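You operate a simulated robot arm through the tools that you are given. There is no shell and no other tool.

You are at the controls of a simulated two-armed robot. One attempt, no reset.

## Task
Raise the camera to line 4 and point it at the amber can.
Fine: the can on the stack; free the brass knob, raise the collar, swing the camera till its lamp lights, lock the knob. The breadboard stays locked.

Only the result counts: the job must be done as asked and must still hold three seconds after the hand-in. Knocking over, shifting, dropping, spilling or breaking anything else fails it.

## Robot
Two 7-joint arms with fingered hands on one trunk that stands fixed in place. Base frame: the origin is at the foot of the trunk, x ahead of it, y to its left, z up. Readings come in m, degrees, newtons and seconds.
The left shoulder is at [0.07, 0.166, 1.168], the right one opposite. With the tool pointing down near the work surface each hand reaches from about 0.1 to 0.96 m from the base axis, measured 20 degrees to its own side. Payload 4.1 kg a hand.
Tool frame (each hand has its own): the origin (TCP) lies between the finger pads and is the grasp point; the fingertips stand 0.032 m ahead of it; z points along the fingers, y is the line along which they close. The gripper opens to 0.108 m. The gripper's body begins 0.038 m behind the TCP. The gripper is a hand of 4 fingers: y runs from the thumb to the fingers, the wrist lies at [-0.016, -0.108, -0.186] in the tool frame, and closing takes about 1.5 s.
Orientation is told as [roll, pitch, yaw] about the base's x, y, z axes, in that order, counted from this pose: with the fingers straight down and the wrist toward the robot, the tool's x, y and z point along [0, 1, 0], [1, 0, 0] and [0, 0, -1] of the base frame.

## Interface
- The arms move only by the tool servo_tool. It takes "left_increments", "right_increments" or both (then of equal length, played together; a hand with none holds still); each is a list of rows, each an object of numbers (a shift or turn left out is 0, a gripper value left out holds the last): "dx", "dy", "dz": the shift along the base's x, y, z in m; "wx", "wy", "wz": the turn, a rotation vector about the base's x, y, z in degrees; "grip": the gripper command, from -1 (fully open) to 1 (shut), values between in proportion. In form: [{"dx": .., "dy": .., "dz": .., "wx": .., "wy": .., "wz": .., "grip": ..}, ...]. A call has 1 to 20 rows; each row shifts and turns the commanded pose from where the row before left it. Each row takes 0.2 s and may step no farther than 0.05 m and 8.6 degrees from the row before; otherwise, or with a gripper value out of range, the whole call is refused. A pose out of reach is approached as far as the arm can. The call stops where the force on the tool passes 40 N (or 10 N more than at its start, if that is more) or the arm is blocked; 0.2 s more then pass. The fingers move at their own pace (about 0.045 m/s each) and stop on an object; they squeeze with about 23 N. The grip force told is the motor's: it shows also when the fingers shut on nothing. Time passes only in rows, and 0.2 s behind the last, so rows that do not move let the fingers close. The reply holds the time, the measured pose of the TCP, the force on the tool along the base axes, the opening and the grip force, in the units named above and with some noise, with the torque about the TCP (base axes, N m) and any sound that the robot's microphone picked up.
- Cameras (640 x 400 px; columns grow to the right, rows downward): "scene" is now at [0.1181, 0.0631, 1.4344]; the picture's right is [0.65, -0.76, -0.00], its down [-0.30, -0.26, -0.92] and it looks along [0.70, 0.59, -0.40] (base axes); focal length 266 px, centre (320, 200). "left" rides on the left gripper at [-0.064, -0.093, -0.132] in its tool frame; the picture's right is [-0.80, -0.28, 0.53], its down [0.55, -0.71, 0.45] and it looks along [0.25, 0.65, 0.72] (tool axes); focal length 247 px, centre (320, 200). "right" rides on the right gripper at [0.064, -0.093, -0.131] in its tool frame; the picture's right is [-0.80, 0.28, -0.53], its down [-0.55, -0.71, 0.45] and it looks along [-0.25, 0.65, 0.72] (tool axes); focal length 247 px, centre (320, 200). There is no depth. A picture from a camera that has moved, and an enlarged one, comes with that camera's place and axes in the base frame and with its lens. The place of the scene camera against the robot may be out by one fixed shift of up to 0.025 m in any direction.
- get_image(camera): a new picture of that camera. No time passes.
- slide_trunk(by): slides the trunk up (or, below 0, down) by that many m; the arms and the scene camera ride with it, the base frame stays. It gives what a move gives, with no picture.
- preshape(shape, hand): the hand has 4 fingers and takes this shape, open, in about a second: jaw (thumb against the fingers, like two jaws); tri (thumb and two fingers); tip (a fingertip pinch); poke (one finger out to press); point (the index stretched); flat (the hand flat); cup (the hand cupped); fist (a fist). The gripper value then closes the fingers along that shape, each until it touches; the sizes above hold for jaw. It gives what a move gives, with no picture.
- aim_head(pan, tilt): turns the head with the scene camera to pan (to the left, within 86 degrees either way) and tilt (down, from -29 to 69), counted from straight ahead of the robot. It gives what a move gives.
- zoom(camera, box): a new picture of the part [left, top, right, bottom] of that camera's present view, enlarged. No time passes.
- close_job(): hands the job in; it is judged then, once.

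Nothing tells you positions but the pictures and the camera data. Unless the task says otherwise, let go and move clear before handing in.

The tools are called as a command line: name --argument value ..., lists and objects as JSON in quotes. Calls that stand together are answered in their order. servo_tool: Moves the arms, as the interface text tells. Its arguments: {"type":"object","properties":{"left_increments":{"type":"array","items":{"type":"object","properties":{"dx":{"type":"number"},"dy":{"type":"number"},"dz":{"type":"number"},"wx":{"type":"number"},"wy":{"type":"number"},"wz":{"type":"number"},"grip":{"type":"number"}}}},"right_increments":{"type":"array","items":{"type":"object","properties":{"dx":{"type":"number"},"dy":{"type":"number"},"dz":{"type":"number"},"wx":{"type":"number"},"wy":{"type":"number"},"wz":{"type":"number"},"grip":{"type":"number"}}}}},"required":[]} The other tools are called the same way: slide_trunk (by) slides the trunk up or down; preshape (shape, hand) gives the hand a shape; aim_head (pan, tilt) turns the head that bears the scene camera; get_image (camera) takes a picture; zoom (camera, box) takes an enlarged picture of a part of a camera's view; close_job () hands the job in.

At the start:

```text
clock: 0.0
left_tcp_pos: [0.4602, 0.4855, 1.3006]
left_tool_rot: [0.0, 0.0, 0.0]
left_wrist_force: [0.1, -0.1, -1.5]
left_wrist_torque: [-0.02, 0.0, 0.02]
left_grip_width: 0.1078
left_gripper_force: 0.1
left_shape: jaw
right_tcp_pos: [0.5295, 0.0208, 1.2613]
right_tool_rot: [0.0, 0.0, 0.0]
right_wrist_force: [-0.6, -0.1, -0.7]
right_wrist_torque: [0.01, -0.02, -0.01]
right_grip_width: 0.1075
right_gripper_force: 0.1
right_shape: jaw
trunk travel left (down, up): [-0.675, 0.265]
head pan, tilt: [40.3, 23.3]
```

scene: 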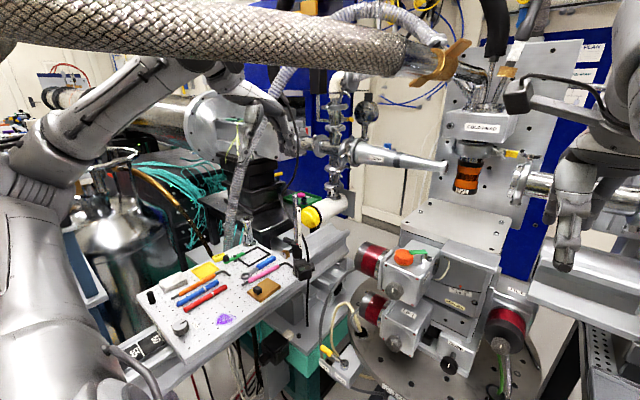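
right: 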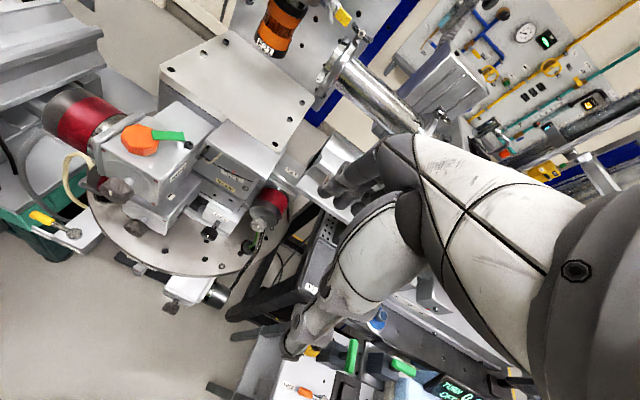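
left: 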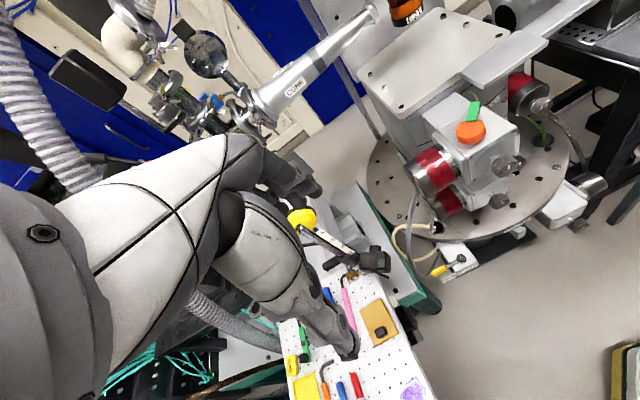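

I see a breadboard with tools at the left front, a post with a small dark camera on it near pixel (300,250), and an amber can hanging above the stack at about (467,178). I'll zoom in on these before moving anything.

zoom --camera "scene" --box '[240, 170, 360, 300]'

zoom --camera "scene" --box '[400, 100, 560, 220]'

zoom --camera "left" --box '[270, 190, 450, 400]'

zoom --camera "scene" --box '[90, 220, 330, 390]'

```text
3.08 times, centred on (300, 235) of scene
camera zoom: at [0.1181, 0.0631, 1.4344], right [0.65, -0.76, 0.0], down [-0.3, -0.26, -0.92], along [0.7, 0.59, -0.4], focal length 819 px, centre (382, 92)
```

zoom: 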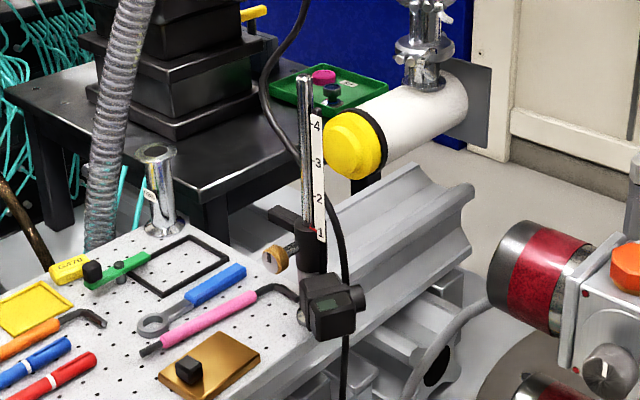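

```text
3.33 times, centred on (480, 160) of scene
camera zoom: at [0.1181, 0.0631, 1.4344], right [0.65, -0.76, 0.0], down [-0.3, -0.26, -0.92], along [0.7, 0.59, -0.4], focal length 887 px, centre (-213, 333)
```

zoom: 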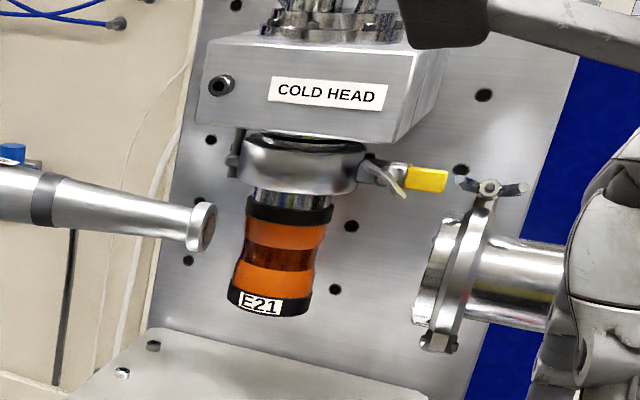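

```text
1.90 times, centred on (360, 295) of left
camera zoom: at [0.3674, 0.4193, 1.4333], right [-0.28, -0.8, -0.53], down [-0.71, 0.55, -0.45], along [0.65, 0.25, -0.72], focal length 470 px, centre (244, 19)
```

zoom: 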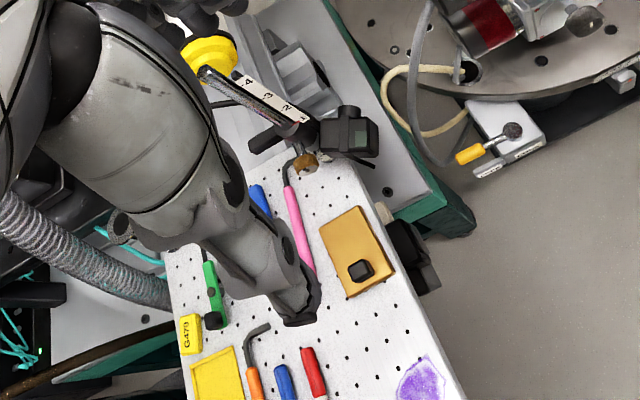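

```text
2.35 times, centred on (210, 305) of scene
camera zoom: at [0.1181, 0.0631, 1.4344], right [0.65, -0.76, 0.0], down [-0.3, -0.26, -0.92], along [0.7, 0.59, -0.4], focal length 626 px, centre (579, -47)
```

zoom: 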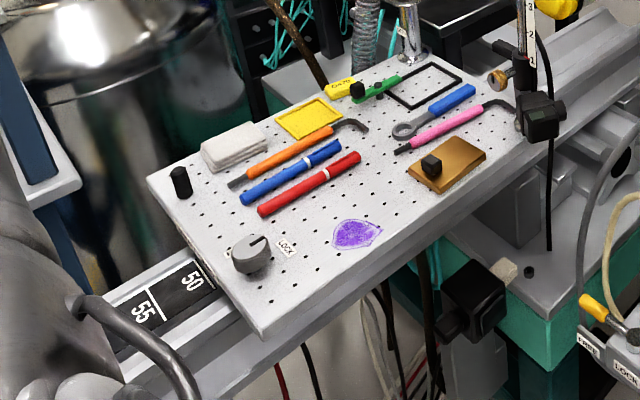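

The collar sits on a post with a scale from 1 to 4. A brass knob is on the near-left side of the collar, a dark stub behind it and the camera in front. I'll look around to check whether there is more than one amber can and where the camera's lamp is.

zoom --camera "scene" --box '[275, 235, 335, 285]'

zoom --camera "left" --box '[320, 215, 400, 290]'

zoom --camera "scene" --box '[180, 60, 380, 220]'

zoom --camera "left" --box '[340, 0, 560, 140]'

```text
8.00 times, centred on (305, 260) of scene
camera zoom: at [0.1181, 0.0631, 1.4344], right [0.65, -0.76, 0.0], down [-0.3, -0.26, -0.92], along [0.7, 0.59, -0.4], focal length 2129 px, centre (440, -280)
```

zoom: 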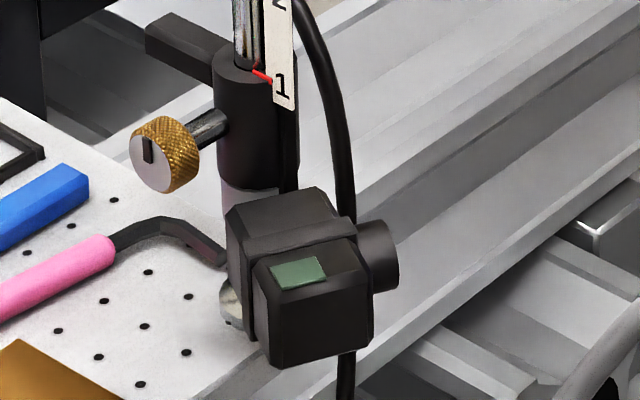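

```text
5.33 times, centred on (360, 252) of left
camera zoom: at [0.3674, 0.4193, 1.4333], right [-0.28, -0.8, -0.53], down [-0.71, 0.55, -0.45], along [0.65, 0.25, -0.72], focal length 1317 px, centre (107, -80)
```

zoom: 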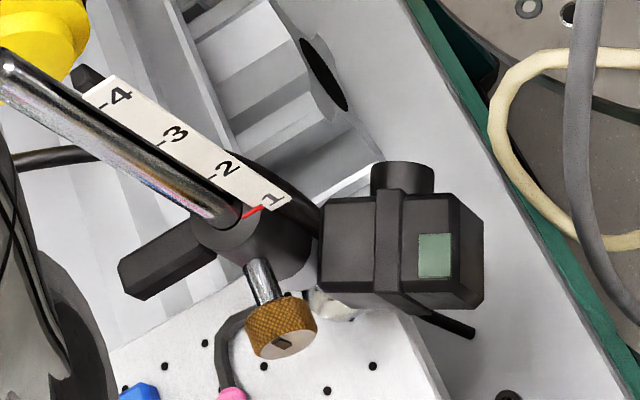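

```text
2.50 times, centred on (280, 140) of scene
camera zoom: at [0.1181, 0.0631, 1.4344], right [0.65, -0.76, 0.0], down [-0.3, -0.26, -0.92], along [0.7, 0.59, -0.4], focal length 665 px, centre (420, 350)
```

zoom: 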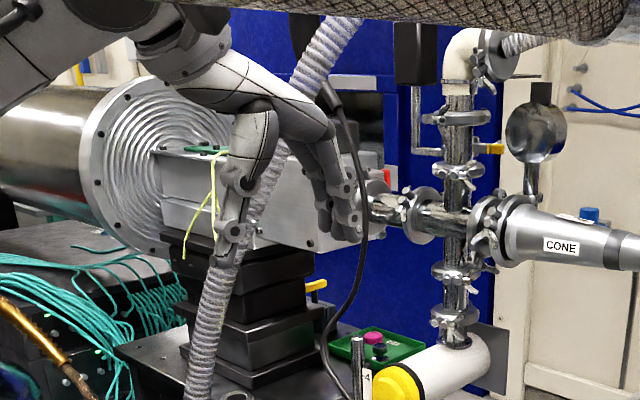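

```text
2.86 times, centred on (450, 70) of left
camera zoom: at [0.3674, 0.4193, 1.4333], right [-0.28, -0.8, -0.53], down [-0.71, 0.55, -0.45], along [0.65, 0.25, -0.72], focal length 706 px, centre (-51, 571)
```

zoom: 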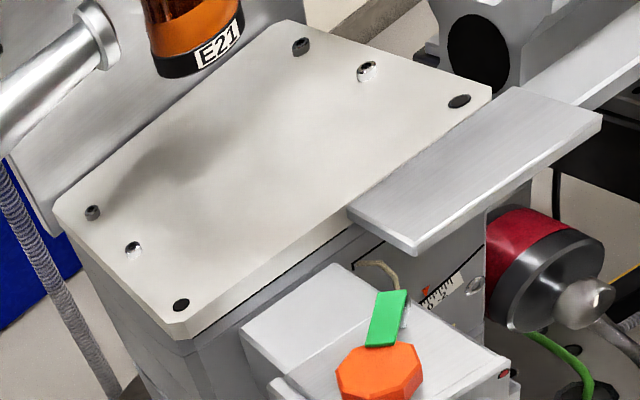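

I place the collar post near (0.60, 0.57) with the collar top at z≈0.987, the knob near (0.567, 0.58, 0.957) facing the robot, and the E21 amber can near (0.88, 0.20, 1.21). Next I'll look around with the head for any second amber can or other obstacle.

aim_head --pan 0 --tilt 25

get_image --camera "scene"

aim_head --pan 75 --tilt 30

get_image --camera "scene"

aim_head --pan 42 --tilt 40

get_image --camera "scene"

```text
clock: 1.1
left_tcp_pos: [0.459, 0.4849, 1.3]
left_tool_rot: [0.0, -0.1, -0.1]
left_wrist_force: [0.2, 0.2, -0.9]
left_wrist_torque: [-0.03, 0.02, 0.0]
left_grip_width: 0.1077
left_gripper_force: 0.0
left_shape: jaw
right_tcp_pos: [0.5298, 0.0222, 1.2628]
right_tool_rot: [0.0, 0.1, 0.0]
right_wrist_force: [0.9, -0.8, -0.2]
right_wrist_torque: [-0.01, -0.03, -0.02]
right_grip_width: 0.1075
right_gripper_force: 0.0
right_shape: jaw
trunk travel left (down, up): [-0.675, 0.265]
head pan, tilt: [0.0, 25.0]
```

```text
taken
camera scene: at [0.1397, 0.0033, 1.4317], right [0.0, -1.0, 0.0], down [-0.42, 0.0, -0.91], along [0.91, 0.0, -0.42], focal length 266 px, centre (320, 200)
```

scene: 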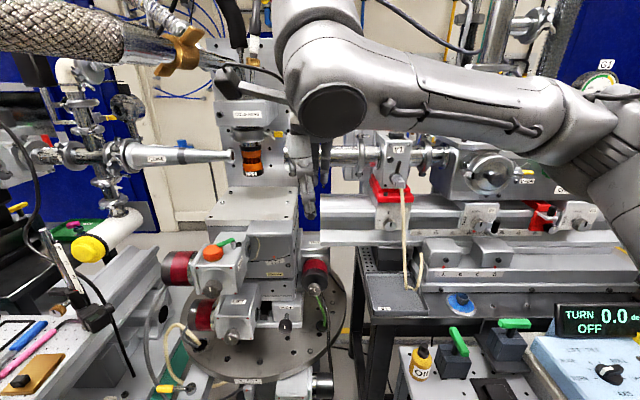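

```text
clock: 2.5
left_tcp_pos: [0.4604, 0.4845, 1.3017]
left_tool_rot: [0.0, 0.0, 0.0]
left_wrist_force: [0.3, -0.3, 0.3]
left_wrist_torque: [0.02, -0.01, 0.0]
left_grip_width: 0.1079
left_gripper_force: 0.1
left_shape: jaw
right_tcp_pos: [0.5291, 0.0212, 1.2619]
right_tool_rot: [0.1, 0.1, 0.0]
right_wrist_force: [0.6, -1.1, -1.0]
right_wrist_torque: [0.02, -0.02, 0.01]
right_grip_width: 0.1076
right_gripper_force: 0.1
right_shape: jaw
trunk travel left (down, up): [-0.675, 0.265]
head pan, tilt: [75.0, 30.0]
```

```text
taken
camera scene: at [0.0711, 0.0906, 1.4237], right [0.97, -0.26, 0.0], down [-0.13, -0.48, -0.87], along [0.22, 0.84, -0.5], focal length 266 px, centre (320, 200)
```

scene: 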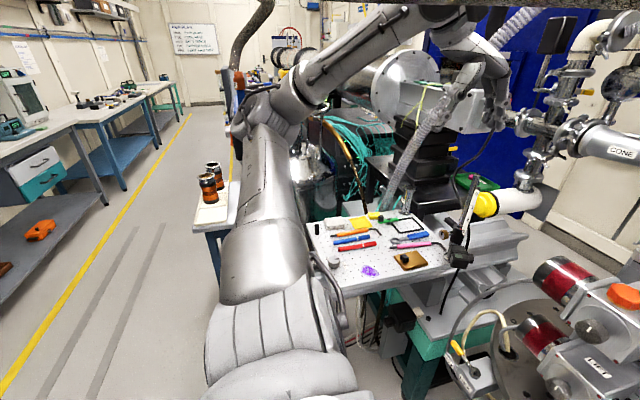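

```text
clock: 3.5
left_tcp_pos: [0.4599, 0.4834, 1.2999]
left_tool_rot: [-0.1, 0.0, 0.0]
left_wrist_force: [0.1, -0.1, -0.4]
left_wrist_torque: [-0.03, 0.01, 0.02]
left_grip_width: 0.1075
left_gripper_force: 0.1
left_shape: jaw
right_tcp_pos: [0.5293, 0.0206, 1.2616]
right_tool_rot: [-0.1, 0.2, 0.0]
right_wrist_force: [0.6, 0.5, -0.6]
right_wrist_torque: [-0.02, -0.01, 0.02]
right_grip_width: 0.1079
right_gripper_force: 0.0
right_shape: jaw
trunk travel left (down, up): [-0.675, 0.265]
head pan, tilt: [42.0, 40.0]
```

```text
taken
camera scene: at [0.1107, 0.0602, 1.4084], right [0.67, -0.74, 0.0], down [-0.48, -0.43, -0.77], along [0.57, 0.51, -0.64], focal length 266 px, centre (320, 200)
```

scene: 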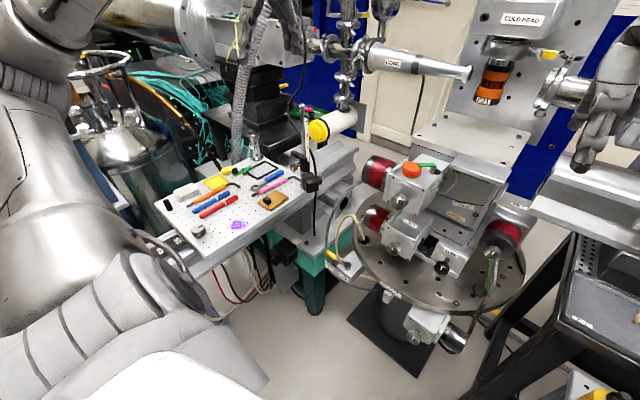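

Two more amber cans stand on a cart far off to the left, so the can on the stack is the E21 one above the stage stack. I'll zoom in on the collar from this view and then start bringing the left hand towards the knob.

zoom --camera "scene" --box '[280, 95, 340, 215]'

zoom --camera "scene" --box '[150, 140, 350, 280]'

```text
3.33 times, centred on (310, 155) of scene
camera zoom: at [0.1107, 0.0602, 1.4084], right [0.67, -0.74, 0.0], down [-0.48, -0.43, -0.77], along [0.57, 0.51, -0.64], focal length 887 px, centre (353, 350)
```

zoom: 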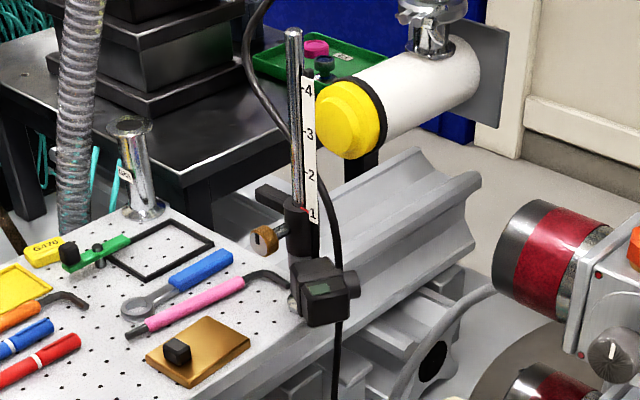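

```text
2.86 times, centred on (250, 210) of scene
camera zoom: at [0.1107, 0.0602, 1.4084], right [0.67, -0.74, 0.0], down [-0.48, -0.43, -0.77], along [0.57, 0.51, -0.64], focal length 760 px, centre (520, 171)
```

zoom: 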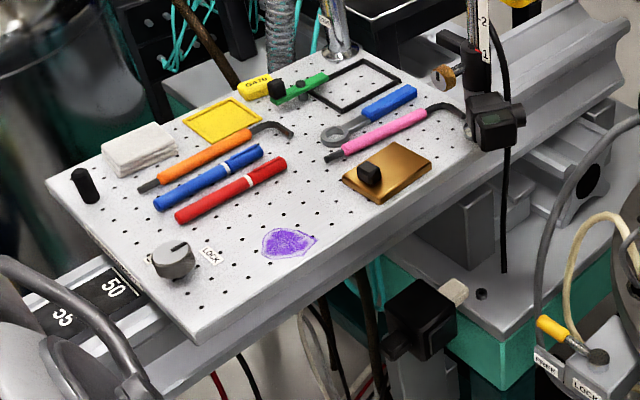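

The braided hose seems to run close above the left wrist, so I'll tilt the head up to see where it goes before moving the arm.

aim_head --pan 60 --tilt -5

get_image --camera "scene"

aim_head --pan 20 --tilt 5

get_image --camera "scene"

```text
clock: 4.6
left_tcp_pos: [0.4595, 0.4839, 1.3015]
left_tool_rot: [0.0, 0.0, 0.0]
left_wrist_force: [0.8, -0.2, 0.2]
left_wrist_torque: [0.0, 0.03, 0.01]
left_grip_width: 0.1076
left_gripper_force: 0.1
left_shape: jaw
right_tcp_pos: [0.5298, 0.0209, 1.2617]
right_tool_rot: [0.0, 0.0, 0.1]
right_wrist_force: [0.2, 0.7, -0.3]
right_wrist_torque: [-0.03, 0.0, 0.01]
right_grip_width: 0.1076
right_gripper_force: 0.1
right_shape: jaw
trunk travel left (down, up): [-0.675, 0.265]
head pan, tilt: [60.0, -5.0]
```

```text
taken
camera scene: at [0.0914, 0.079, 1.4797], right [0.87, -0.5, 0.0], down [0.04, 0.07, -1.0], along [0.5, 0.86, 0.09], focal length 266 px, centre (320, 200)
```

scene: 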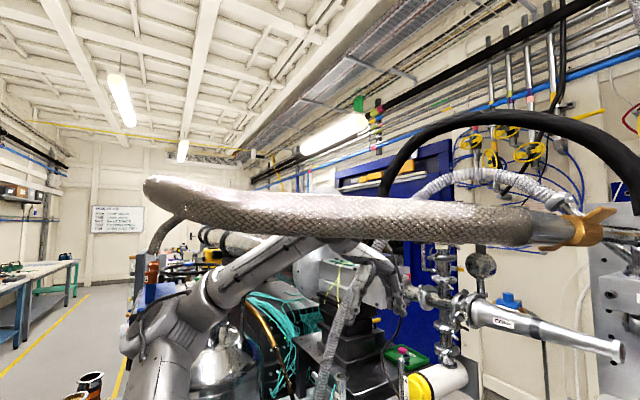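

```text
clock: 5.7
left_tcp_pos: [0.4611, 0.4842, 1.3016]
left_tool_rot: [0.1, 0.0, 0.0]
left_wrist_force: [-0.1, -0.7, -0.8]
left_wrist_torque: [0.01, 0.03, -0.02]
left_grip_width: 0.1074
left_gripper_force: 0.1
left_shape: jaw
right_tcp_pos: [0.5293, 0.0201, 1.2623]
right_tool_rot: [0.0, 0.2, 0.0]
right_wrist_force: [0.1, -0.8, -0.9]
right_wrist_torque: [0.01, -0.05, -0.02]
right_grip_width: 0.1078
right_gripper_force: 0.1
right_shape: jaw
trunk travel left (down, up): [-0.675, 0.265]
head pan, tilt: [20.0, 5.0]
```

```text
taken
camera scene: at [0.1339, 0.0348, 1.4642], right [0.34, -0.94, 0.0], down [-0.08, -0.03, -1.0], along [0.94, 0.34, -0.09], focal length 266 px, centre (320, 200)
```

scene: 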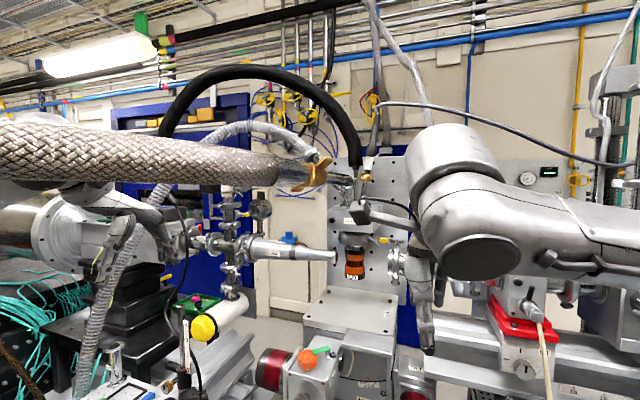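

The hose runs at z≈1.47–1.53 just above the left forearm, so I'll move the left hand down and away from it first. Then I'll turn it to point forward with the wrist to the right.

servo_tool --left_increments '[{"dz": -0.03, "dy": 0.005}, {"dz": -0.03, "dy": 0.005}, {"dz": -0.03, "dy": 0.005}, {"dz": -0.03, "dy": 0.005}, {"dz": -0.02, "dy": 0.005}]'

aim_head --pan 48 --tilt 20

get_image --camera "scene"

```text
clock: 6.9
left_tcp_pos: [0.4591, 0.509, 1.1618]
left_tool_rot: [0.0, -0.1, -0.1]
left_wrist_force: [0.3, 0.4, -1.5]
left_wrist_torque: [0.01, 0.01, -0.03]
left_grip_width: 0.1076
left_gripper_force: 0.1
left_shape: jaw
right_tcp_pos: [0.5302, 0.0212, 1.2615]
right_tool_rot: [0.0, 0.0, 0.0]
right_wrist_force: [-0.3, 0.1, -0.3]
right_wrist_torque: [-0.02, 0.01, 0.02]
right_grip_width: 0.1075
right_gripper_force: 0.1
right_shape: jaw
trunk travel left (down, up): [-0.675, 0.265]
head pan, tilt: [20.0, 5.0]
```

```text
clock: 7.8
left_tcp_pos: [0.4594, 0.5087, 1.1621]
left_tool_rot: [0.0, 0.1, 0.0]
left_wrist_force: [0.5, 0.5, 0.4]
left_wrist_torque: [0.05, 0.01, -0.03]
left_grip_width: 0.1077
left_gripper_force: 0.2
left_shape: jaw
right_tcp_pos: [0.5292, 0.0225, 1.2628]
right_tool_rot: [0.0, 0.2, 0.0]
right_wrist_force: [0.0, 0.4, 0.2]
right_wrist_torque: [0.0, 0.02, 0.02]
right_grip_width: 0.1074
right_gripper_force: 0.1
right_shape: jaw
trunk travel left (down, up): [-0.675, 0.265]
head pan, tilt: [48.0, 20.0]
```

```text
taken
camera scene: at [0.11, 0.0724, 1.4398], right [0.74, -0.67, 0.0], down [-0.23, -0.25, -0.94], along [0.63, 0.7, -0.34], focal length 266 px, centre (320, 200)
```

scene: 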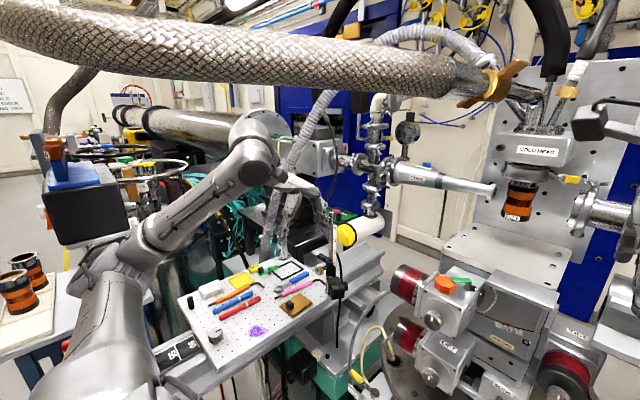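

The arm is clear of the hose now. I'll start turning the left hand in two halves, checking partway.

servo_tool --left_increments '[{"wx": -4.9, "wy": -4.9, "wz": 4.9}, {"wx": -4.9, "wy": -4.9, "wz": 4.9}, {"wx": -4.9, "wy": -4.9, "wz": 4.9}, {"wx": -4.9, "wy": -4.9, "wz": 4.9}, {"wx": -4.9, "wy": -4.9, "wz": 4.9}, {"wx": -4.9, "wy": -4.9, "wz": 4.9}, {"wx": -4.9, "wy": -4.9, "wz": 4.9}]'

get_image --camera "scene"

```text
clock: 9.4
left_tcp_pos: [0.4596, 0.5083, 1.1614]
left_tool_rot: [-44.6, -19.4, 44.7]
left_wrist_force: [-0.7, 0.8, -0.3]
left_wrist_torque: [-0.01, 0.02, 0.01]
left_grip_width: 0.1075
left_gripper_force: 0.2
left_shape: jaw
right_tcp_pos: [0.5301, 0.0218, 1.2613]
right_tool_rot: [0.0, 0.0, 0.0]
right_wrist_force: [0.3, -0.5, 0.2]
right_wrist_torque: [0.01, 0.0, -0.02]
right_grip_width: 0.1072
right_gripper_force: 0.1
right_shape: jaw
trunk travel left (down, up): [-0.675, 0.265]
head pan, tilt: [48.0, 20.0]
```

```text
taken
camera scene: at [0.11, 0.0724, 1.4398], right [0.74, -0.67, 0.0], down [-0.23, -0.25, -0.94], along [0.63, 0.7, -0.34], focal length 266 px, centre (320, 200)
```

scene: 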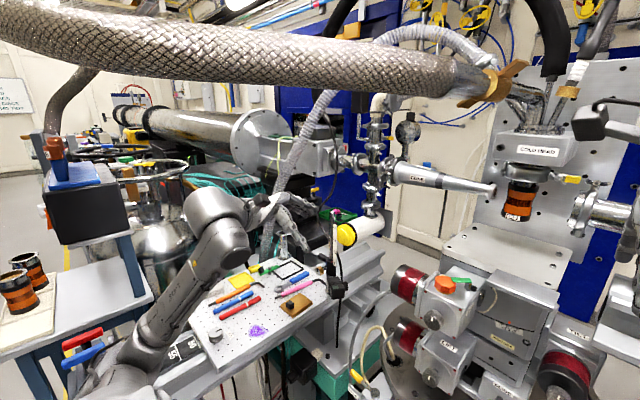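

The turn is going well, though the elbow is dropping to about z≈1.07. I'll do the rest and check again.

servo_tool --left_increments '[{"wx": -4.9, "wy": -4.9, "wz": 4.9}, {"wx": -4.9, "wy": -4.9, "wz": 4.9}, {"wx": -4.9, "wy": -4.9, "wz": 4.9}, {"wx": -4.9, "wy": -4.9, "wz": 4.9}]'

get_image --camera "scene"

get_image --camera "left"

```text
clock: 10.4
left_tcp_pos: [0.4592, 0.509, 1.1606]
left_tool_rot: [-72.5, -12.8, 72.5]
left_wrist_force: [0.0, -0.7, -0.2]
left_wrist_torque: [0.01, -0.03, -0.02]
left_grip_width: 0.1078
left_gripper_force: 0.0
left_shape: jaw
right_tcp_pos: [0.5285, 0.0197, 1.2611]
right_tool_rot: [-0.1, 0.0, 0.0]
right_wrist_force: [-0.9, 0.2, 0.6]
right_wrist_torque: [-0.03, -0.01, 0.02]
right_grip_width: 0.1075
right_gripper_force: 0.1
right_shape: jaw
trunk travel left (down, up): [-0.675, 0.265]
head pan, tilt: [48.0, 20.0]
```

```text
taken
camera scene: at [0.1095, 0.0721, 1.4399], right [0.74, -0.67, 0.0], down [-0.23, -0.25, -0.94], along [0.63, 0.7, -0.34], focal length 266 px, centre (320, 200)
```

scene: 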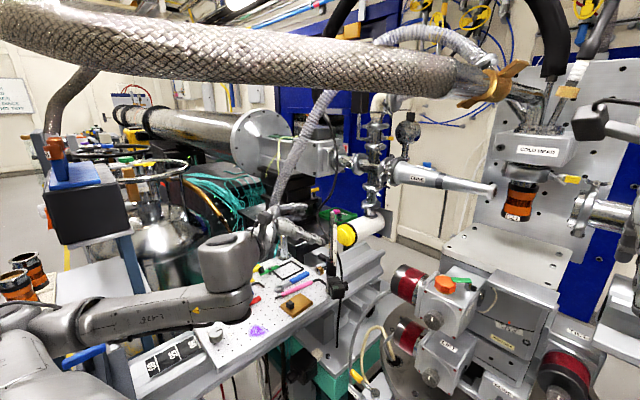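

```text
taken
camera left: at [0.3246, 0.4326, 1.2396], right [0.59, -0.62, 0.52], down [0.09, -0.59, -0.8], along [0.8, 0.52, -0.3], focal length 247 px, centre (320, 200)
```

left: 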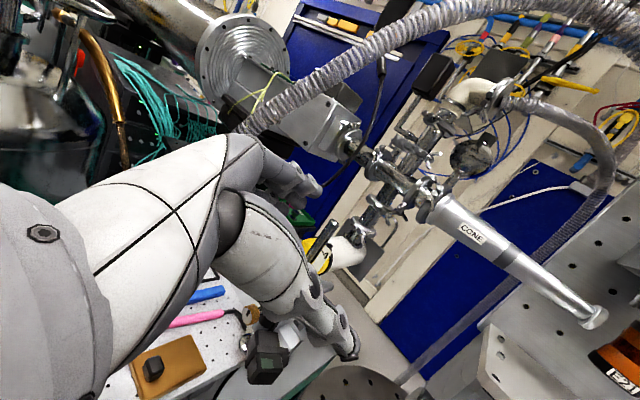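

No contact so far. I'll finish the turn and look at the knob through the left-hand camera.

servo_tool --left_increments '[{"wx": -4.9, "wy": -4.9, "wz": 4.9, "dx": -0.01, "dy": 0.01}, {"wx": -4.9, "wy": -4.9, "wz": 4.9, "dx": -0.01, "dy": 0.01}, {"wx": -5.6, "wy": -5.6, "wz": -2.0, "dx": -0.01, "dy": 0.01}]'

get_image --camera "scene"

get_image --camera "left"

```text
clock: 11.2
left_tcp_pos: [0.4285, 0.5405, 1.1602]
left_tool_rot: [-90.5, -0.2, 82.4]
left_wrist_force: [-0.4, -0.4, 0.1]
left_wrist_torque: [0.0, -0.01, 0.0]
left_grip_width: 0.1076
left_gripper_force: 0.0
left_shape: jaw
right_tcp_pos: [0.53, 0.0224, 1.2626]
right_tool_rot: [0.0, 0.0, 0.0]
right_wrist_force: [-0.4, -0.3, 0.0]
right_wrist_torque: [0.0, -0.02, -0.02]
right_grip_width: 0.1079
right_gripper_force: 0.1
right_shape: jaw
trunk travel left (down, up): [-0.675, 0.265]
head pan, tilt: [48.0, 20.0]
```

```text
taken
camera scene: at [0.1093, 0.0737, 1.4399], right [0.74, -0.67, 0.0], down [-0.23, -0.26, -0.94], along [0.63, 0.7, -0.34], focal length 266 px, centre (320, 200)
```

scene: 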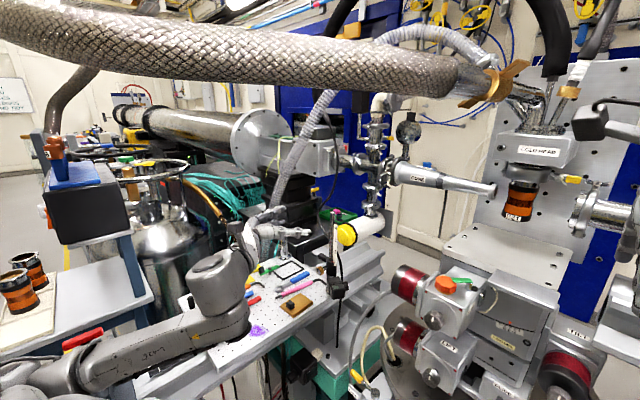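

```text
taken
camera left: at [0.2863, 0.4647, 1.2245], right [0.48, -0.35, 0.8], down [0.36, -0.76, -0.55], along [0.8, 0.55, -0.24], focal length 247 px, centre (320, 200)
```

left: 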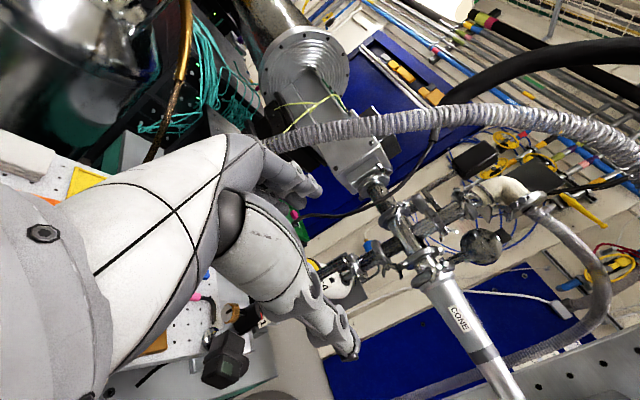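

The hand now points forward and slightly right, with its fingers closing sideways. I'll zoom in on the knob to refine its place and axis.

zoom --camera "left" --box '[170, 240, 340, 400]'

zoom --camera "scene" --box '[220, 200, 370, 320]'

```text
2.50 times, centred on (255, 320) of left
camera zoom: at [0.2863, 0.4647, 1.2245], right [0.48, -0.35, 0.8], down [0.36, -0.76, -0.55], along [0.8, 0.55, -0.24], focal length 617 px, centre (482, -100)
```

zoom: 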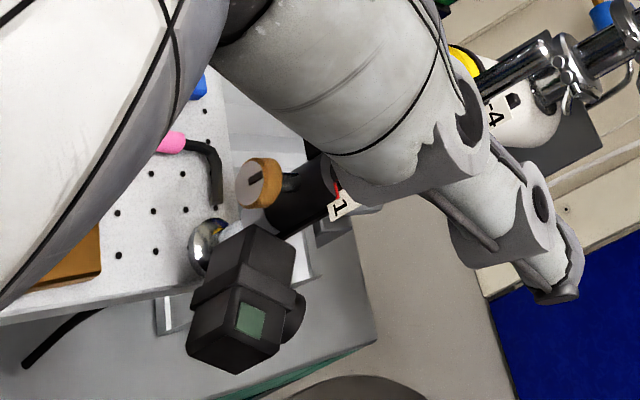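

```text
3.33 times, centred on (295, 260) of scene
camera zoom: at [0.1093, 0.0737, 1.4399], right [0.74, -0.67, 0.0], down [-0.23, -0.26, -0.94], along [0.63, 0.7, -0.34], focal length 887 px, centre (403, 0)
```

zoom: 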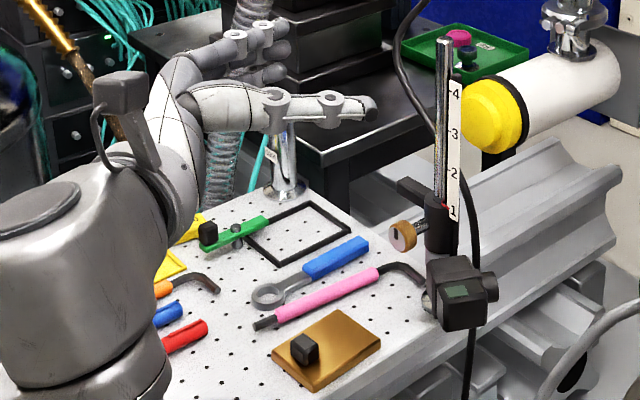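

The knob's shaft seems to point almost straight back toward the robot. I'll magnify it more to pin down its axis and the mark on its face.

zoom --camera "scene" --box '[340, 250, 344, 254]'

zoom --camera "scene" --box '[310, 250, 356, 302]'

zoom --camera "left" --box '[235, 285, 335, 350]'

```text
16.00 times, centred on (342, 252) of scene
camera zoom: at [0.1093, 0.0737, 1.4399], right [0.74, -0.67, 0.0], down [-0.23, -0.26, -0.94], along [0.63, 0.7, -0.34], focal length 4258 px, centre (-32, -632)
```

zoom: 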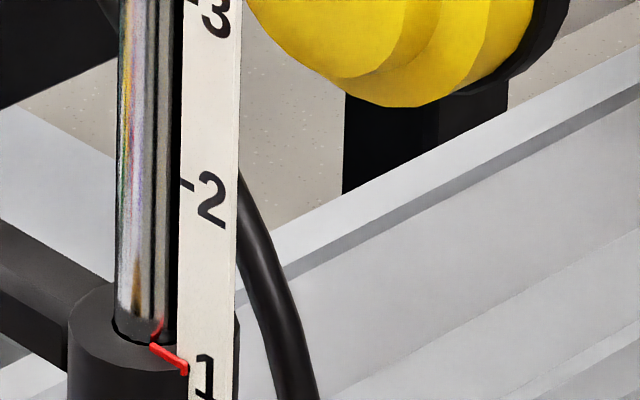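

```text
7.69 times, centred on (333, 276) of scene
camera zoom: at [0.1093, 0.0737, 1.4399], right [0.74, -0.67, 0.0], down [-0.23, -0.26, -0.94], along [0.63, 0.7, -0.34], focal length 2047 px, centre (220, -385)
```

zoom: 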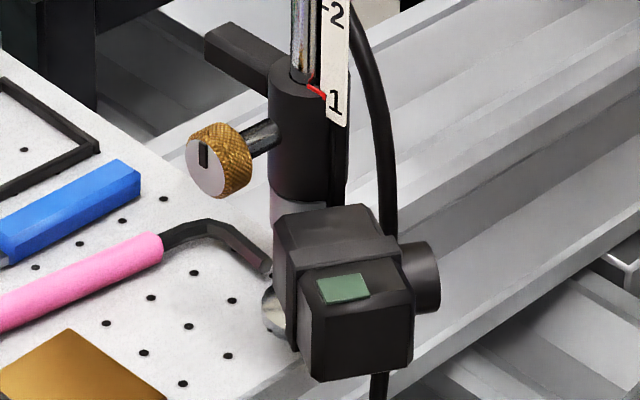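

```text
6.15 times, centred on (285, 318) of left
camera zoom: at [0.2863, 0.4647, 1.2245], right [0.48, -0.35, 0.8], down [0.36, -0.76, -0.55], along [0.8, 0.55, -0.24], focal length 1520 px, centre (535, -523)
```

zoom: 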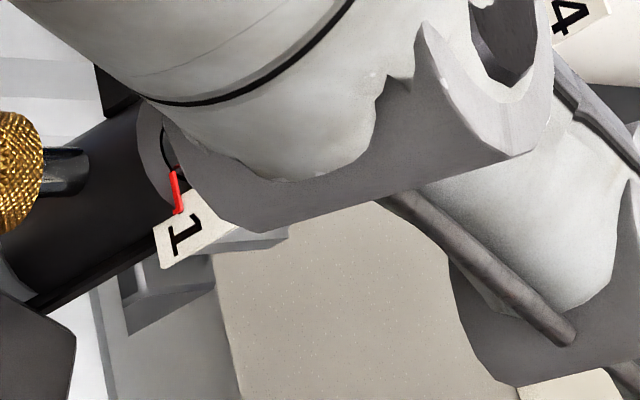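

The knob's axis points at about 177°, back toward the robot, and it is about 30 mm across with its mark upright. I'll lower the hand to a pre-grasp pose about 10 cm short of it, with the wrist slightly raised to keep clear of the breadboard.

servo_tool --left_increments '[{"dz": -0.025, "dx": 0.003, "dy": 0.006, "wz": 4.6}, {"dz": -0.025, "dx": 0.003, "dy": 0.006, "wx": -7}, {"dz": -0.025, "dx": 0.003, "dy": 0.006, "wx": -7}, {"dz": -0.025, "dx": 0.003, "dy": 0.006, "wx": -6}, {"dz": -0.025, "dx": 0.003, "dy": 0.006}, {"dz": -0.025, "dx": 0.003, "dy": 0.006}]'

get_image --camera "scene"

get_image --camera "left"

```text
clock: 12.6
left_tcp_pos: [0.4483, 0.5757, 1.0112]
left_tool_rot: [-91.4, 19.6, 86.8]
left_wrist_force: [-0.1, -0.3, -0.5]
left_wrist_torque: [0.0, 0.0, -0.04]
left_grip_width: 0.1077
left_gripper_force: 0.0
left_shape: jaw
right_tcp_pos: [0.5312, 0.0206, 1.2612]
right_tool_rot: [0.0, 0.0, 0.0]
right_wrist_force: [0.1, 0.1, 0.0]
right_wrist_torque: [0.0, 0.0, 0.01]
right_grip_width: 0.1078
right_gripper_force: 0.1
right_shape: jaw
trunk travel left (down, up): [-0.675, 0.265]
head pan, tilt: [48.0, 20.0]
```

```text
taken
camera scene: at [0.1105, 0.0722, 1.4398], right [0.74, -0.67, 0.0], down [-0.23, -0.25, -0.94], along [0.63, 0.7, -0.34], focal length 266 px, centre (320, 200)
```

scene: 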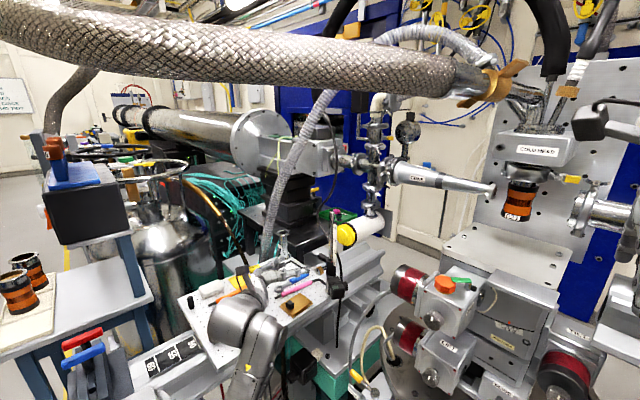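

```text
taken
camera left: at [0.3124, 0.5151, 1.1003], right [0.51, -0.02, 0.86], down [0.41, -0.87, -0.27], along [0.75, 0.49, -0.44], focal length 247 px, centre (320, 200)
```

left: 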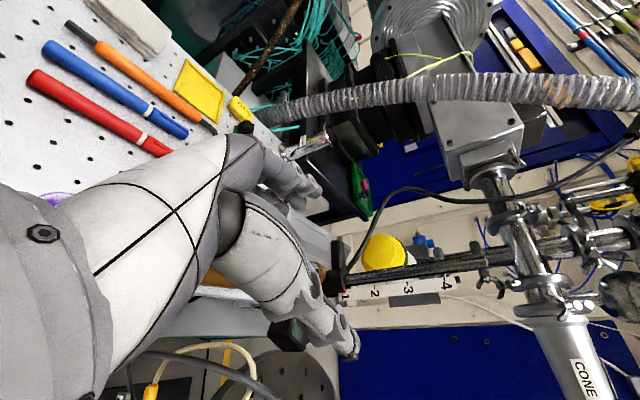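

The elbow has swung inward and down, so I'll look down to check what clearance it has.

aim_head --pan 50 --tilt 55

get_image --camera "scene"

zoom --camera "left" --box '[260, 230, 380, 370]'

```text
clock: 13.7
left_tcp_pos: [0.4484, 0.575, 1.0109]
left_tool_rot: [-91.4, 19.5, 86.8]
left_wrist_force: [0.2, 0.1, 0.5]
left_wrist_torque: [0.0, 0.0, -0.02]
left_grip_width: 0.1077
left_gripper_force: 0.1
left_shape: jaw
right_tcp_pos: [0.5295, 0.0215, 1.2612]
right_tool_rot: [0.1, 0.1, 0.0]
right_wrist_force: [-0.1, -0.1, 0.1]
right_wrist_torque: [-0.01, 0.0, 0.02]
right_grip_width: 0.1073
right_gripper_force: 0.2
right_shape: jaw
trunk travel left (down, up): [-0.675, 0.265]
head pan, tilt: [50.0, 55.0]
```

```text
taken
camera scene: at [0.094, 0.0584, 1.3878], right [0.77, -0.64, 0.0], down [-0.53, -0.63, -0.57], along [0.37, 0.44, -0.82], focal length 266 px, centre (320, 200)
```

scene: 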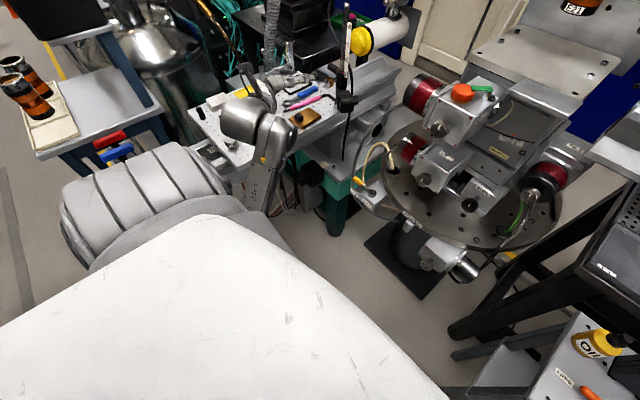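

```text
2.86 times, centred on (320, 300) of left
camera zoom: at [0.3118, 0.5152, 1.1009], right [0.51, -0.02, 0.86], down [0.41, -0.87, -0.27], along [0.75, 0.49, -0.44], focal length 706 px, centre (320, -86)
```

zoom: 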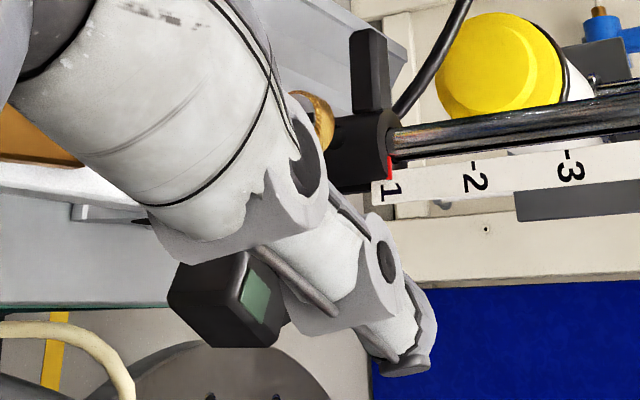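

By intersecting three left-camera views I place the knob at about (0.571, 0.585, 0.943). I'll move to about 7 cm in front of it, on its axis.

servo_tool --left_increments '[{"dz": -0.02, "dy": 0.004, "wy": 1.3}, {"dz": -0.02, "dy": 0.004}, {"dz": -0.014, "dx": 0.01, "dy": 0.003}, {"dz": -0.014, "dx": 0.015, "dy": 0.003}, {"dx": 0.015}]'

get_image --camera "left"

aim_head --pan 46 --tilt 35

get_image --camera "scene"

zoom --camera "scene" --box '[270, 130, 390, 230]'

```text
clock: 14.8
left_tcp_pos: [0.4871, 0.5883, 0.9431]
left_tool_rot: [-90.0, 19.6, 87.2]
left_wrist_force: [-0.6, 0.4, -0.6]
left_wrist_torque: [-0.02, -0.01, 0.02]
left_grip_width: 0.1078
left_gripper_force: 0.1
left_shape: jaw
right_tcp_pos: [0.5299, 0.0211, 1.2619]
right_tool_rot: [0.0, 0.1, -0.1]
right_wrist_force: [-0.3, -0.2, 0.6]
right_wrist_torque: [0.02, 0.0, -0.04]
right_grip_width: 0.1077
right_gripper_force: 0.0
right_shape: jaw
trunk travel left (down, up): [-0.675, 0.265]
head pan, tilt: [50.0, 55.0]
```

```text
taken
camera left: at [0.3536, 0.5295, 1.0351], right [0.53, -0.02, 0.85], down [0.41, -0.87, -0.28], along [0.74, 0.49, -0.45], focal length 247 px, centre (320, 200)
```

left: 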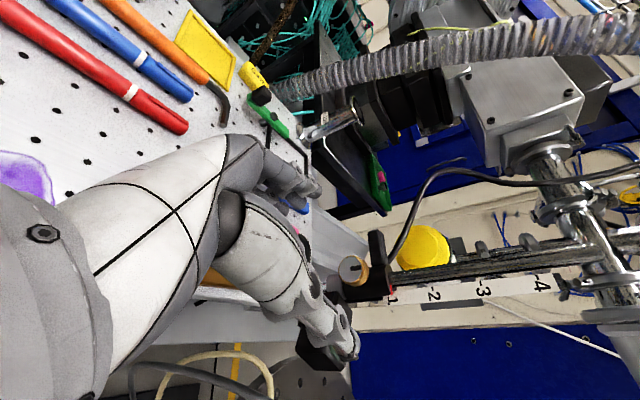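

```text
clock: 15.7
left_tcp_pos: [0.4871, 0.5899, 0.9444]
left_tool_rot: [-90.0, 19.7, 87.3]
left_wrist_force: [0.4, -0.4, -0.7]
left_wrist_torque: [0.0, -0.02, 0.02]
left_grip_width: 0.1077
left_gripper_force: 0.1
left_shape: jaw
right_tcp_pos: [0.5292, 0.02, 1.2618]
right_tool_rot: [-0.1, 0.0, -0.1]
right_wrist_force: [-0.4, 0.3, 0.3]
right_wrist_torque: [0.0, 0.03, 0.01]
right_grip_width: 0.1075
right_gripper_force: 0.1
right_shape: jaw
trunk travel left (down, up): [-0.675, 0.265]
head pan, tilt: [46.0, 35.0]
```

```text
taken
camera scene: at [0.1087, 0.0665, 1.4159], right [0.72, -0.69, 0.0], down [-0.4, -0.41, -0.82], along [0.57, 0.59, -0.57], focal length 266 px, centre (320, 200)
```

scene: 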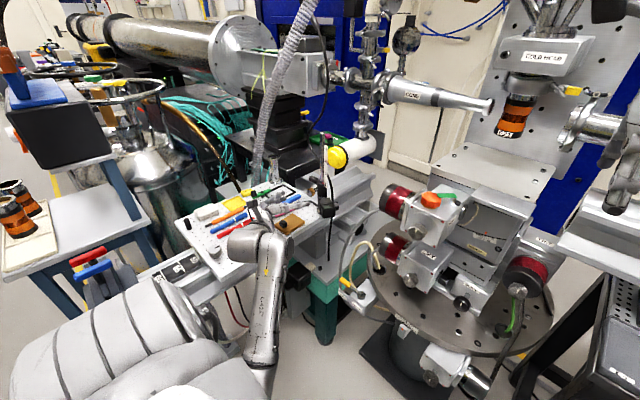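

```text
4.00 times, centred on (330, 180) of scene
camera zoom: at [0.1087, 0.0665, 1.4159], right [0.72, -0.69, 0.0], down [-0.4, -0.41, -0.82], along [0.57, 0.59, -0.57], focal length 1065 px, centre (280, 280)
```

zoom: 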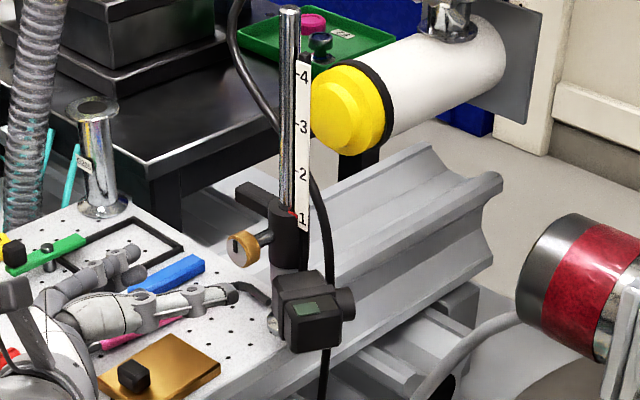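

The knob sits about 6 mm below the tool axis, otherwise on line. I'll correct that and advance until the fingertips are level with the knob's face.

servo_tool --left_increments '[{"dz": -0.006}, {"dx": 0.015, "dy": -0.0005}, {"dx": 0.015, "dy": -0.0005}, {"dx": 0.012}]'

get_image --camera "left"

zoom --camera "scene" --box '[270, 150, 370, 230]'

zoom --camera "left" --box '[270, 180, 420, 380]'

```text
clock: 16.7
left_tcp_pos: [0.529, 0.5884, 0.9374]
left_tool_rot: [-90.1, 19.5, 87.2]
left_wrist_force: [0.1, 0.3, 0.0]
left_wrist_torque: [0.01, -0.04, 0.02]
left_grip_width: 0.1077
left_gripper_force: 0.0
left_shape: jaw
right_tcp_pos: [0.5301, 0.0204, 1.2607]
right_tool_rot: [0.0, 0.2, 0.0]
right_wrist_force: [-0.5, 0.0, 0.5]
right_wrist_torque: [-0.01, 0.01, -0.01]
right_grip_width: 0.1078
right_gripper_force: 0.1
right_shape: jaw
trunk travel left (down, up): [-0.675, 0.265]
head pan, tilt: [46.0, 35.0]
```

```text
taken
camera left: at [0.3955, 0.5281, 1.0295], right [0.53, -0.02, 0.85], down [0.41, -0.87, -0.28], along [0.74, 0.49, -0.45], focal length 247 px, centre (320, 200)
```

left: 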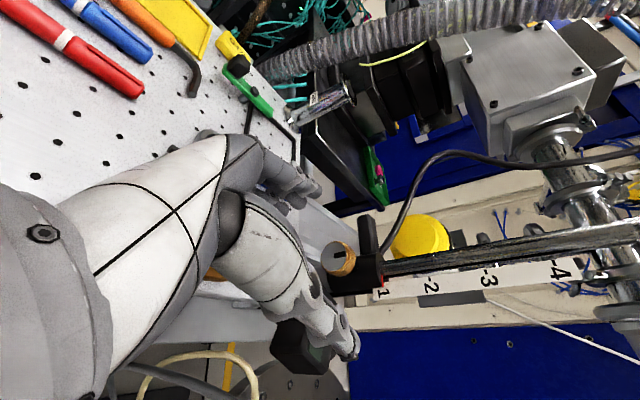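

```text
5.00 times, centred on (320, 190) of scene
camera zoom: at [0.1092, 0.0664, 1.4159], right [0.72, -0.69, 0.0], down [-0.4, -0.41, -0.82], along [0.57, 0.59, -0.57], focal length 1331 px, centre (320, 250)
```

zoom: 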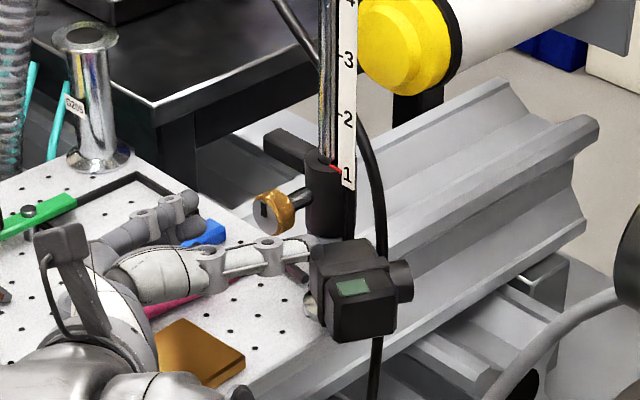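

```text
2.00 times, centred on (345, 280) of left
camera zoom: at [0.3955, 0.5281, 1.0295], right [0.53, -0.02, 0.85], down [0.41, -0.87, -0.28], along [0.74, 0.49, -0.45], focal length 494 px, centre (270, 40)
```

zoom: 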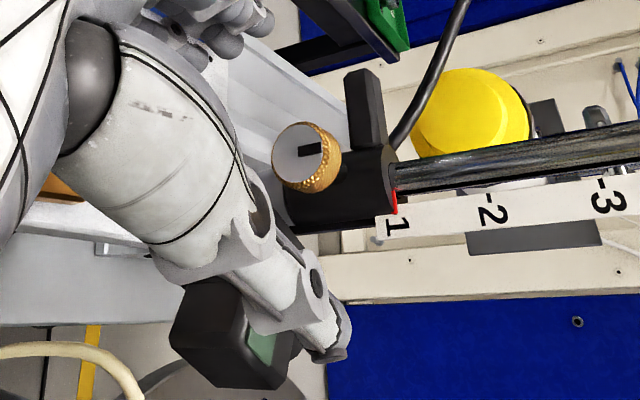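

The refined fix puts the knob's face at about (0.573, 0.586, 0.934). I'll half-close the hand for more clearance from the camera body, drop 4 mm and advance around the knob.

servo_tool --left_increments '[{"grip": -0.3, "dz": -0.004}, {"grip": -0.3}, {"grip": -0.3}, {"grip": -0.3, "dx": 0.01}]'

zoom --camera "left" --box '[250, 160, 410, 360]'

zoom --camera "scene" --box '[290, 160, 360, 220]'

```text
clock: 17.7
left_tcp_pos: [0.5397, 0.5892, 0.9337]
left_tool_rot: [-89.9, 19.7, 87.3]
left_wrist_force: [-0.6, -0.4, 0.8]
left_wrist_torque: [-0.03, 0.02, -0.02]
left_grip_width: 0.0705
left_gripper_force: 0.0
left_shape: jaw
right_tcp_pos: [0.5312, 0.0215, 1.2598]
right_tool_rot: [0.0, 0.1, 0.0]
right_wrist_force: [-0.6, -0.7, -0.4]
right_wrist_torque: [0.0, -0.01, 0.01]
right_grip_width: 0.1076
right_gripper_force: 0.0
right_shape: jaw
trunk travel left (down, up): [-0.675, 0.265]
head pan, tilt: [46.0, 35.0]
```

```text
2.00 times, centred on (330, 260) of left
camera zoom: at [0.4058, 0.5282, 1.0255], right [0.53, -0.02, 0.85], down [0.41, -0.87, -0.28], along [0.74, 0.49, -0.45], focal length 494 px, centre (300, 80)
```

zoom: 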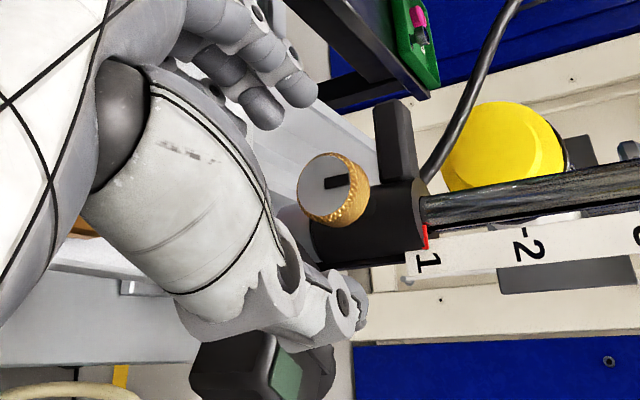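

```text
6.67 times, centred on (325, 190) of scene
camera zoom: at [0.1096, 0.0663, 1.4159], right [0.72, -0.69, 0.0], down [-0.4, -0.41, -0.82], along [0.57, 0.59, -0.57], focal length 1774 px, centre (287, 267)
```

zoom: 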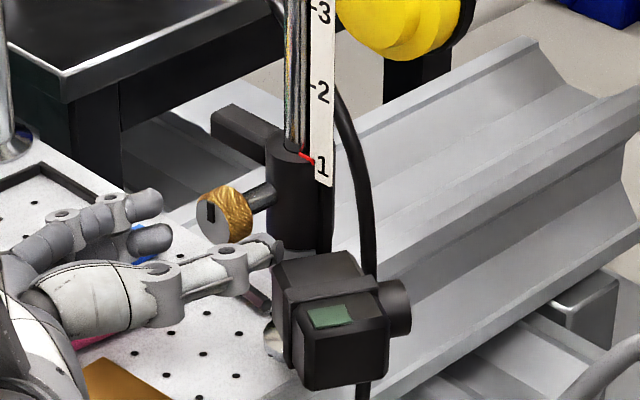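

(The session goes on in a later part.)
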